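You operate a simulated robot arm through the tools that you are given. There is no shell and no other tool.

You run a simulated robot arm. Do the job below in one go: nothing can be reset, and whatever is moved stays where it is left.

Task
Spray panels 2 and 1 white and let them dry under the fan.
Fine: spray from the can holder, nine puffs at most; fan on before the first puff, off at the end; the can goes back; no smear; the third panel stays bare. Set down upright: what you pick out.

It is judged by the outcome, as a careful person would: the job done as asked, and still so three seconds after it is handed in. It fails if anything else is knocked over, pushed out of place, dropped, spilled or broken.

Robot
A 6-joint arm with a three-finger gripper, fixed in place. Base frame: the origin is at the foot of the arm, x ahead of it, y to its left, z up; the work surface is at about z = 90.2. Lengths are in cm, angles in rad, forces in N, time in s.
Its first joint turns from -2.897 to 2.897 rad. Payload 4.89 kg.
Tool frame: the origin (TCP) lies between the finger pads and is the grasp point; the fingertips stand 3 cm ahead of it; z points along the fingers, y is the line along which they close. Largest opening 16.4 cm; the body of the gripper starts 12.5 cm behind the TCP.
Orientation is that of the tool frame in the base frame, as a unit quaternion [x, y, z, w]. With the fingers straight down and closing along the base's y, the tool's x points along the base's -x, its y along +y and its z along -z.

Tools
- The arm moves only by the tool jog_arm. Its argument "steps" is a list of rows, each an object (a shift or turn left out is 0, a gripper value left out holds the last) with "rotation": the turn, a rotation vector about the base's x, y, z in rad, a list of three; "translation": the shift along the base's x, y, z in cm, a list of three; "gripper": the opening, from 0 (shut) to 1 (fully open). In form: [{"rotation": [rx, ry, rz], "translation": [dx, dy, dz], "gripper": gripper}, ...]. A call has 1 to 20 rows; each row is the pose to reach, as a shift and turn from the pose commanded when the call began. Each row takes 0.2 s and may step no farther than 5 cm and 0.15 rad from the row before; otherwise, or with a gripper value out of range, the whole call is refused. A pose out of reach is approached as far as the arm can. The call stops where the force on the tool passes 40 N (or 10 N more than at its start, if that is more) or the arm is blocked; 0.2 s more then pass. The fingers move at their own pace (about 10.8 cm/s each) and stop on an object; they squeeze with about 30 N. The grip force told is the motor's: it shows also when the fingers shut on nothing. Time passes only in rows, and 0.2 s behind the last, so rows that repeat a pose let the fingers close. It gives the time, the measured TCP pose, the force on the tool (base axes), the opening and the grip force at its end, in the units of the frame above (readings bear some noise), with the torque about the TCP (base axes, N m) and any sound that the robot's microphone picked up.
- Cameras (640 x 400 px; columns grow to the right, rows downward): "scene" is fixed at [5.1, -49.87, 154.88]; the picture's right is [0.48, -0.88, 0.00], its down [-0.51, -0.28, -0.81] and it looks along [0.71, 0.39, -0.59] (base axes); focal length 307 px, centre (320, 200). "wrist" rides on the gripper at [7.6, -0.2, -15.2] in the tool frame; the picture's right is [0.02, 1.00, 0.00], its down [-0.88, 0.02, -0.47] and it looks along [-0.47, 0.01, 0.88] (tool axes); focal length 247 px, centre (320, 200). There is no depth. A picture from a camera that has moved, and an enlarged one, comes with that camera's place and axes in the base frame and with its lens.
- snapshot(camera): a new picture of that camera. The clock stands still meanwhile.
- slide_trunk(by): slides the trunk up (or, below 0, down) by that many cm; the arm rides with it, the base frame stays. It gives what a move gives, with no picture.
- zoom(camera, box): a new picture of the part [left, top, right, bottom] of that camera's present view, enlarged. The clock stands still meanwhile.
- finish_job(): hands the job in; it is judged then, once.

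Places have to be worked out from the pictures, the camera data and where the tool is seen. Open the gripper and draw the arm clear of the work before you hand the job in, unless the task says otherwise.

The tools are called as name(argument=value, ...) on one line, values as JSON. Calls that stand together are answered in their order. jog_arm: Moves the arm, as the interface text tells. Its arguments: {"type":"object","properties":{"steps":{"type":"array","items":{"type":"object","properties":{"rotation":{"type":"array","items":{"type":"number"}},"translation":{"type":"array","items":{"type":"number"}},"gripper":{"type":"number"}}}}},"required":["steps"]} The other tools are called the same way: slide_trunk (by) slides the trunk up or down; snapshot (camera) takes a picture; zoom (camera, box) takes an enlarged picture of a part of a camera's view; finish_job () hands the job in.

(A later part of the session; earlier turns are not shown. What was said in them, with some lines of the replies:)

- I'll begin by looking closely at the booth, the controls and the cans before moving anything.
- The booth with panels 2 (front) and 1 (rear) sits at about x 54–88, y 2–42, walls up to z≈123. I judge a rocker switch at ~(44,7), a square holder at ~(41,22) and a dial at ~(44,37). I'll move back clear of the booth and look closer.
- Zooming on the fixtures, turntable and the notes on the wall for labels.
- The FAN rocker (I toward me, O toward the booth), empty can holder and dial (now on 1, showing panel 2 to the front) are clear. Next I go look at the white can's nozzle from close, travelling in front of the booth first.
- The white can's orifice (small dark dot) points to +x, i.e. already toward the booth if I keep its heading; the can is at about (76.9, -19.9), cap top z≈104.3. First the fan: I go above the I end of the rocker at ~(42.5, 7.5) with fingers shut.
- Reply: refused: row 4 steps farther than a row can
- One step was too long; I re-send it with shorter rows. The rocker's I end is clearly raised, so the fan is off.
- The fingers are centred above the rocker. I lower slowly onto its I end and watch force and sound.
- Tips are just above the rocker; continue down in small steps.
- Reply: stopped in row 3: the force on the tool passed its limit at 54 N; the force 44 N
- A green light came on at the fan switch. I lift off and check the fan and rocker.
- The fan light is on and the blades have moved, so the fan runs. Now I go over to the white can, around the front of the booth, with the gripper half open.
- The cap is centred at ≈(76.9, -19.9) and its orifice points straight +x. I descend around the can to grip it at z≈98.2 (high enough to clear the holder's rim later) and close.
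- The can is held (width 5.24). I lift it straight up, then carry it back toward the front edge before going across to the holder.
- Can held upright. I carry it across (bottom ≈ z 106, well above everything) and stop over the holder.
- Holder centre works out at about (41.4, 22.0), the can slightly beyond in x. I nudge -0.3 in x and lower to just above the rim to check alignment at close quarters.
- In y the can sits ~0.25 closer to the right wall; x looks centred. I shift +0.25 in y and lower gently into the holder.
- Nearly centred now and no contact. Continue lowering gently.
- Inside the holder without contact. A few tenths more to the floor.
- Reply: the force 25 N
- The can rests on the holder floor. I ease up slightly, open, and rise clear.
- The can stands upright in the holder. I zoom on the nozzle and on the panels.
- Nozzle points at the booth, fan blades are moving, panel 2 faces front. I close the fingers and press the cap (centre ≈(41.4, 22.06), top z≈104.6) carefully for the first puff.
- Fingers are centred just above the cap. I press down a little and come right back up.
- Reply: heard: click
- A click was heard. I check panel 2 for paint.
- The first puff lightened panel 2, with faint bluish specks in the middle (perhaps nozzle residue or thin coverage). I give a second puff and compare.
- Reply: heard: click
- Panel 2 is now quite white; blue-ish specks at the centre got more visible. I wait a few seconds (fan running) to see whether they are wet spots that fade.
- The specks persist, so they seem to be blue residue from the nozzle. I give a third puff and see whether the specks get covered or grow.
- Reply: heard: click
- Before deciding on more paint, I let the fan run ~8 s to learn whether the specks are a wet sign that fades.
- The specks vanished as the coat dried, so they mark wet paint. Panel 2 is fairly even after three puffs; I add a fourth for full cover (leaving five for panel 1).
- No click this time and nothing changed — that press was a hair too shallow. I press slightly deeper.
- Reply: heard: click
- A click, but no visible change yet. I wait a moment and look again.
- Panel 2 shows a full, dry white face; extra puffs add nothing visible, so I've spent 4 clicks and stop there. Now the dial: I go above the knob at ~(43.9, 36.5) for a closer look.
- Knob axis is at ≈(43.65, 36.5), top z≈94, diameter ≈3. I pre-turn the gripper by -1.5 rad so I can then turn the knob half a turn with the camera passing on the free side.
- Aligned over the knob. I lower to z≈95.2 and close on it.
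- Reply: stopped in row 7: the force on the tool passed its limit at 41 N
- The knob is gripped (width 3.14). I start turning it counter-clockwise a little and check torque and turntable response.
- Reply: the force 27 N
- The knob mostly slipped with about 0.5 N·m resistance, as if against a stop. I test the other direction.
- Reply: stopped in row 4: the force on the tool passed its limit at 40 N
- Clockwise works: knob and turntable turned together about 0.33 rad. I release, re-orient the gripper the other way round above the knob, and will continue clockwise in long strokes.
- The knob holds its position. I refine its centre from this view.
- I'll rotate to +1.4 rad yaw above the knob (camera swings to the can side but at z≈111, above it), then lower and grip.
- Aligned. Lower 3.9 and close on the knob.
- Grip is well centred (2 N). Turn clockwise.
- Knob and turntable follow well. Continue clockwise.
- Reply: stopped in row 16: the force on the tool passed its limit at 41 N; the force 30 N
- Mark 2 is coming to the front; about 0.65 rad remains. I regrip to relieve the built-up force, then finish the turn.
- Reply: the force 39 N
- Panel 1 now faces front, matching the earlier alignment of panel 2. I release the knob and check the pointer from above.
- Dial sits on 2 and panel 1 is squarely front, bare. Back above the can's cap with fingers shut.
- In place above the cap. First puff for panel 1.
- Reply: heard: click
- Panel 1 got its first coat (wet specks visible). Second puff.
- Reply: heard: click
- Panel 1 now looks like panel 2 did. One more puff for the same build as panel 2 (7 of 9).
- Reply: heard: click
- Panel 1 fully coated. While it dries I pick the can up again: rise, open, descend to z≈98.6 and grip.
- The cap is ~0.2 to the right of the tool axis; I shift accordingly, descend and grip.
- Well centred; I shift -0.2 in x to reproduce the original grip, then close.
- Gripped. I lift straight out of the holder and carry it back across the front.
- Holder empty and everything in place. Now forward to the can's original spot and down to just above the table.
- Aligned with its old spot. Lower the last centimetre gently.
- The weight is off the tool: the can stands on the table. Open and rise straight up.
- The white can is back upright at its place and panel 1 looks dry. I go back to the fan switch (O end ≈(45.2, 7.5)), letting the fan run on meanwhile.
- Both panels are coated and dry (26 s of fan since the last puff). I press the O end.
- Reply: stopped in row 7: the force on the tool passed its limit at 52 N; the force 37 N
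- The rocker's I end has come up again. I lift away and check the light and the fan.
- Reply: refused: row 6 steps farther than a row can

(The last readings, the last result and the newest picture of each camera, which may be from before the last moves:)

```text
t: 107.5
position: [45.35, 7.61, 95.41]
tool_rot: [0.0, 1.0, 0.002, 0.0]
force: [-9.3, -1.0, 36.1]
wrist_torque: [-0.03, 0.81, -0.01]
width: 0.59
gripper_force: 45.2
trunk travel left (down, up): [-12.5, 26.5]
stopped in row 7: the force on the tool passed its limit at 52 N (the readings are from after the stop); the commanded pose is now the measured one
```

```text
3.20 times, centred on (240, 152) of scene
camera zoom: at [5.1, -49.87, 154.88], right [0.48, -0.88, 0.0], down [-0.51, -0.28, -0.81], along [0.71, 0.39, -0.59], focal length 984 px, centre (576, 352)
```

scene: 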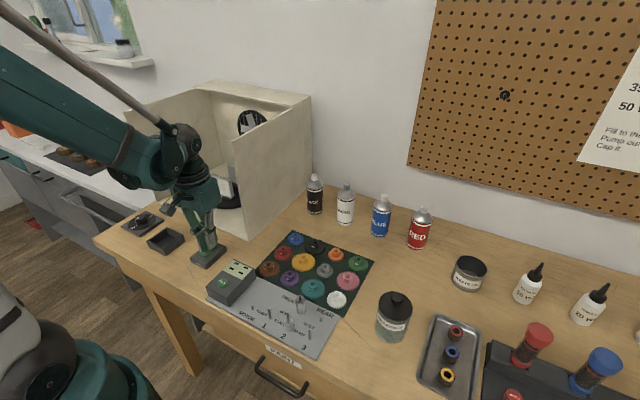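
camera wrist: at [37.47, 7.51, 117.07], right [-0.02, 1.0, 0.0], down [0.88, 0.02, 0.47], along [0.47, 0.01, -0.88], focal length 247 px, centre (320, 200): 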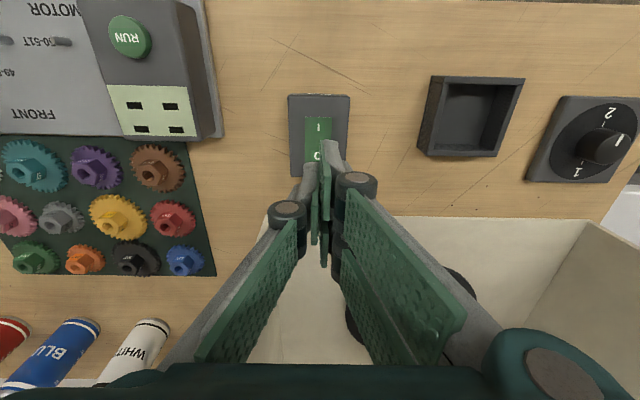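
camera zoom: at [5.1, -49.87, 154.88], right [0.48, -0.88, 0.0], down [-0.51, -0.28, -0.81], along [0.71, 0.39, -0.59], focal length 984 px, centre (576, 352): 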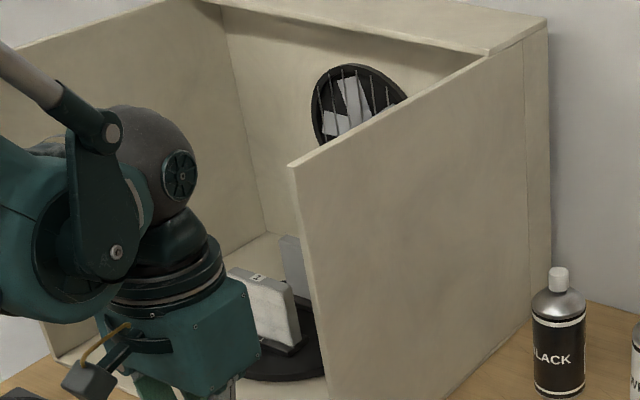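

A row was too long; I re-send with shorter ones.

jog_arm(steps=[{"translation": [0, 0, 1]}, {"translation": [0, 0, 4]}, {"translation": [0, 0, 8]}, {"translation": [0, 0, 12]}, {"translation": [-2, 0, 16]}, {"translation": [-4, -2, 19]}, {"translation": [-5, -5, 21], "gripper": 0.5}, {"translation": [-5, -9, 23]}, {"translation": [-5, -13, 25]}, {"translation": [-5, -17, 26]}, {"translation": [-5, -21, 26]}, {"translation": [-5, -25, 26]}])

snapshot(camera="scene")

zoom(camera="scene", box=[155, 205, 255, 285])

zoom(camera="scene", box=[190, 90, 290, 215])

```text
t: 110.1
position: [40.38, -17.73, 121.36]
tool_rot: [-0.001, 1.0, 0.002, 0.0]
force: [0.0, 1.2, 0.6]
wrist_torque: [-0.1, -0.08, 0.03]
width: 8.22
gripper_force: 0.2
trunk travel left (down, up): [-12.5, 26.5]
```

```text
taken
```

scene: 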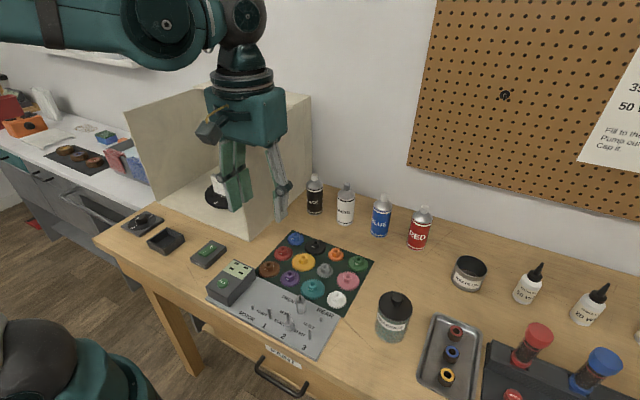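

```text
5.00 times, centred on (205, 245) of scene
camera zoom: at [5.1, -49.87, 154.88], right [0.48, -0.88, 0.0], down [-0.51, -0.28, -0.81], along [0.71, 0.39, -0.59], focal length 1537 px, centre (895, -25)
```

zoom: 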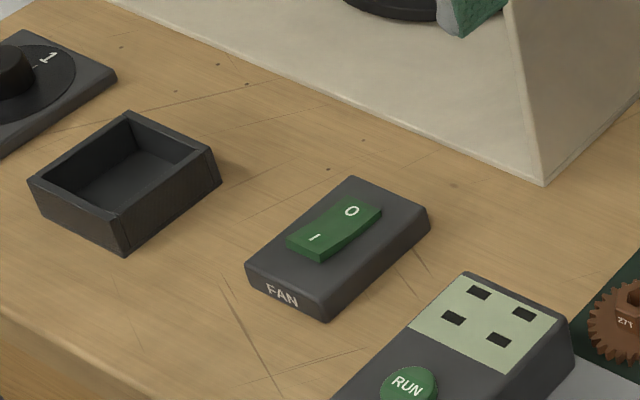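

```text
3.20 times, centred on (240, 152) of scene
camera zoom: at [5.1, -49.87, 154.88], right [0.48, -0.88, 0.0], down [-0.51, -0.28, -0.81], along [0.71, 0.39, -0.59], focal length 984 px, centre (576, 352)
```

zoom: 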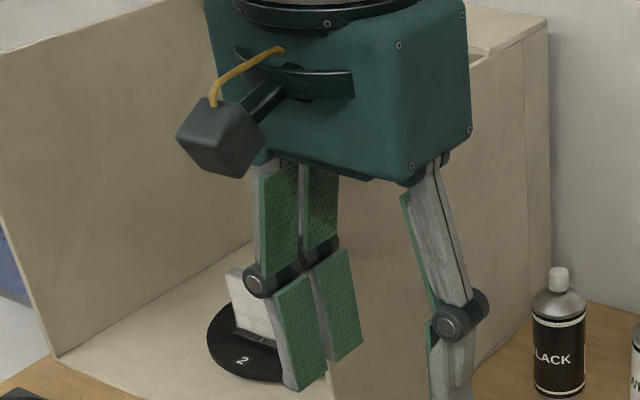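

The light is out. I draw the arm farther clear and confirm the fan has stopped and everything stands properly.

jog_arm(steps=[{"translation": [-2, -4, 2]}, {"translation": [-4, -8, 4]}, {"translation": [-6, -12, 6]}, {"translation": [-6, -15, 8]}, {"translation": [-6, -15, 8]}])

zoom(camera="scene", box=[190, 90, 290, 215])

jog_arm(steps=[{"translation": [0, 0, 0]}, {"translation": [0, 0, 0]}, {"translation": [0, 0, 0]}, {"translation": [0, 0, 0]}, {"translation": [0, 0, 0]}])

zoom(camera="scene", box=[190, 90, 290, 215])

snapshot(camera="scene")

```text
t: 111.3
position: [34.94, -30.94, 129.28]
tool_rot: [-0.018, 1.0, 0.003, -0.001]
force: [0.1, -0.8, 0.5]
wrist_torque: [0.06, 0.01, 0.03]
width: 8.2
gripper_force: 0.0
trunk travel left (down, up): [-12.5, 26.5]
```

```text
3.20 times, centred on (240, 152) of scene
camera zoom: at [5.1, -49.87, 154.88], right [0.48, -0.88, 0.0], down [-0.51, -0.28, -0.81], along [0.71, 0.39, -0.59], focal length 984 px, centre (576, 352)
```

zoom: 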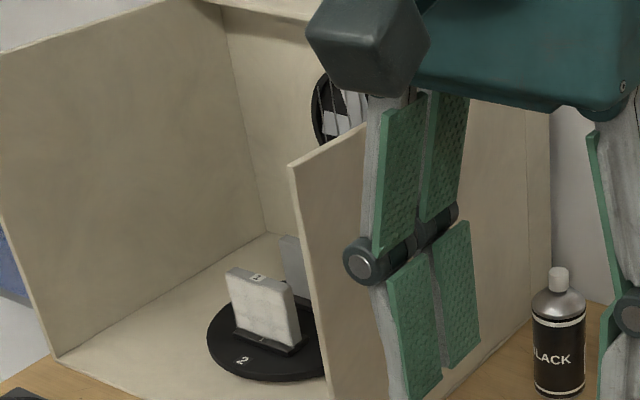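

```text
t: 112.5
position: [35.19, -31.29, 129.39]
tool_rot: [-0.017, 1.0, 0.003, 0.0]
force: [0.5, -0.5, 0.4]
wrist_torque: [-0.03, 0.0, 0.01]
width: 8.18
gripper_force: 0.0
trunk travel left (down, up): [-12.5, 26.5]
```

```text
3.20 times, centred on (240, 152) of scene
camera zoom: at [5.1, -49.87, 154.88], right [0.48, -0.88, 0.0], down [-0.51, -0.28, -0.81], along [0.71, 0.39, -0.59], focal length 984 px, centre (576, 352)
```

zoom: 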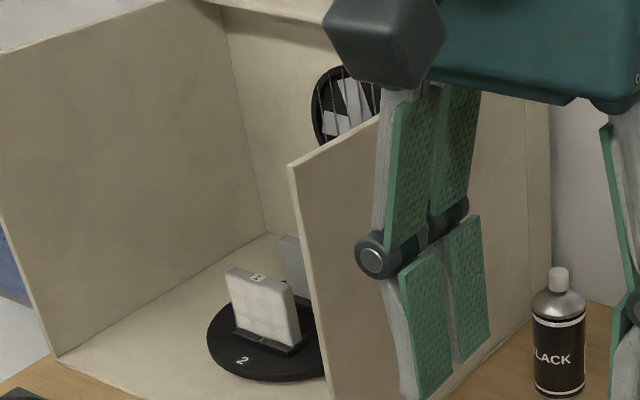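

```text
taken
```

scene: 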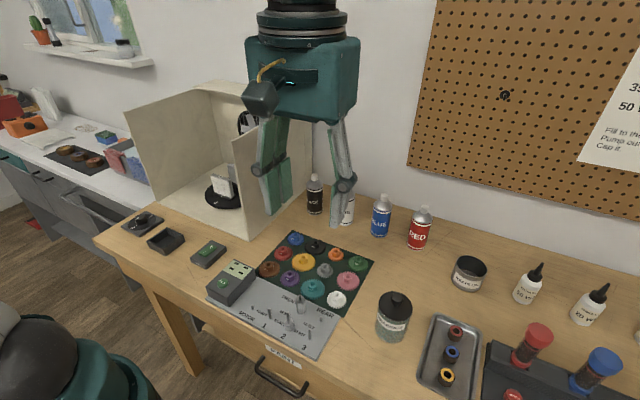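

The fan blades are still and the light is off. Panels 2 and 1 are white and dry, the can is back upright, and the gripper is open and clear. I hand the job in.

finish_job()

```text
The job is handed in.
```

Panels 2 and 1 are sprayed white and were dry when I handed the job in. The fan was on before the first puff and is off now.

- **Puffs:** seven in total, all sprayed with the can standing in its holder. Panel 2 got four, though the last two made no visible difference. Panel 1 got three.
- **Drying:** the wet specks on each panel disappeared under the fan. It ran for almost 28 seconds after the last puff. I touched neither panel, so there should be no smear. After panel 2 was turned to the back I couldn't see its painted face again, but it was white and dry before that.
- **Can:** the white can is back upright in its place between the black and blue cans.
- **Third panel:** I never saw a third panel anywhere; the turntable holds only panels 1 and 2. I sprayed nothing else.
- **Dial:** I left it on 2, so panel 1 faces the front. It started on 1, with panel 2 in front.
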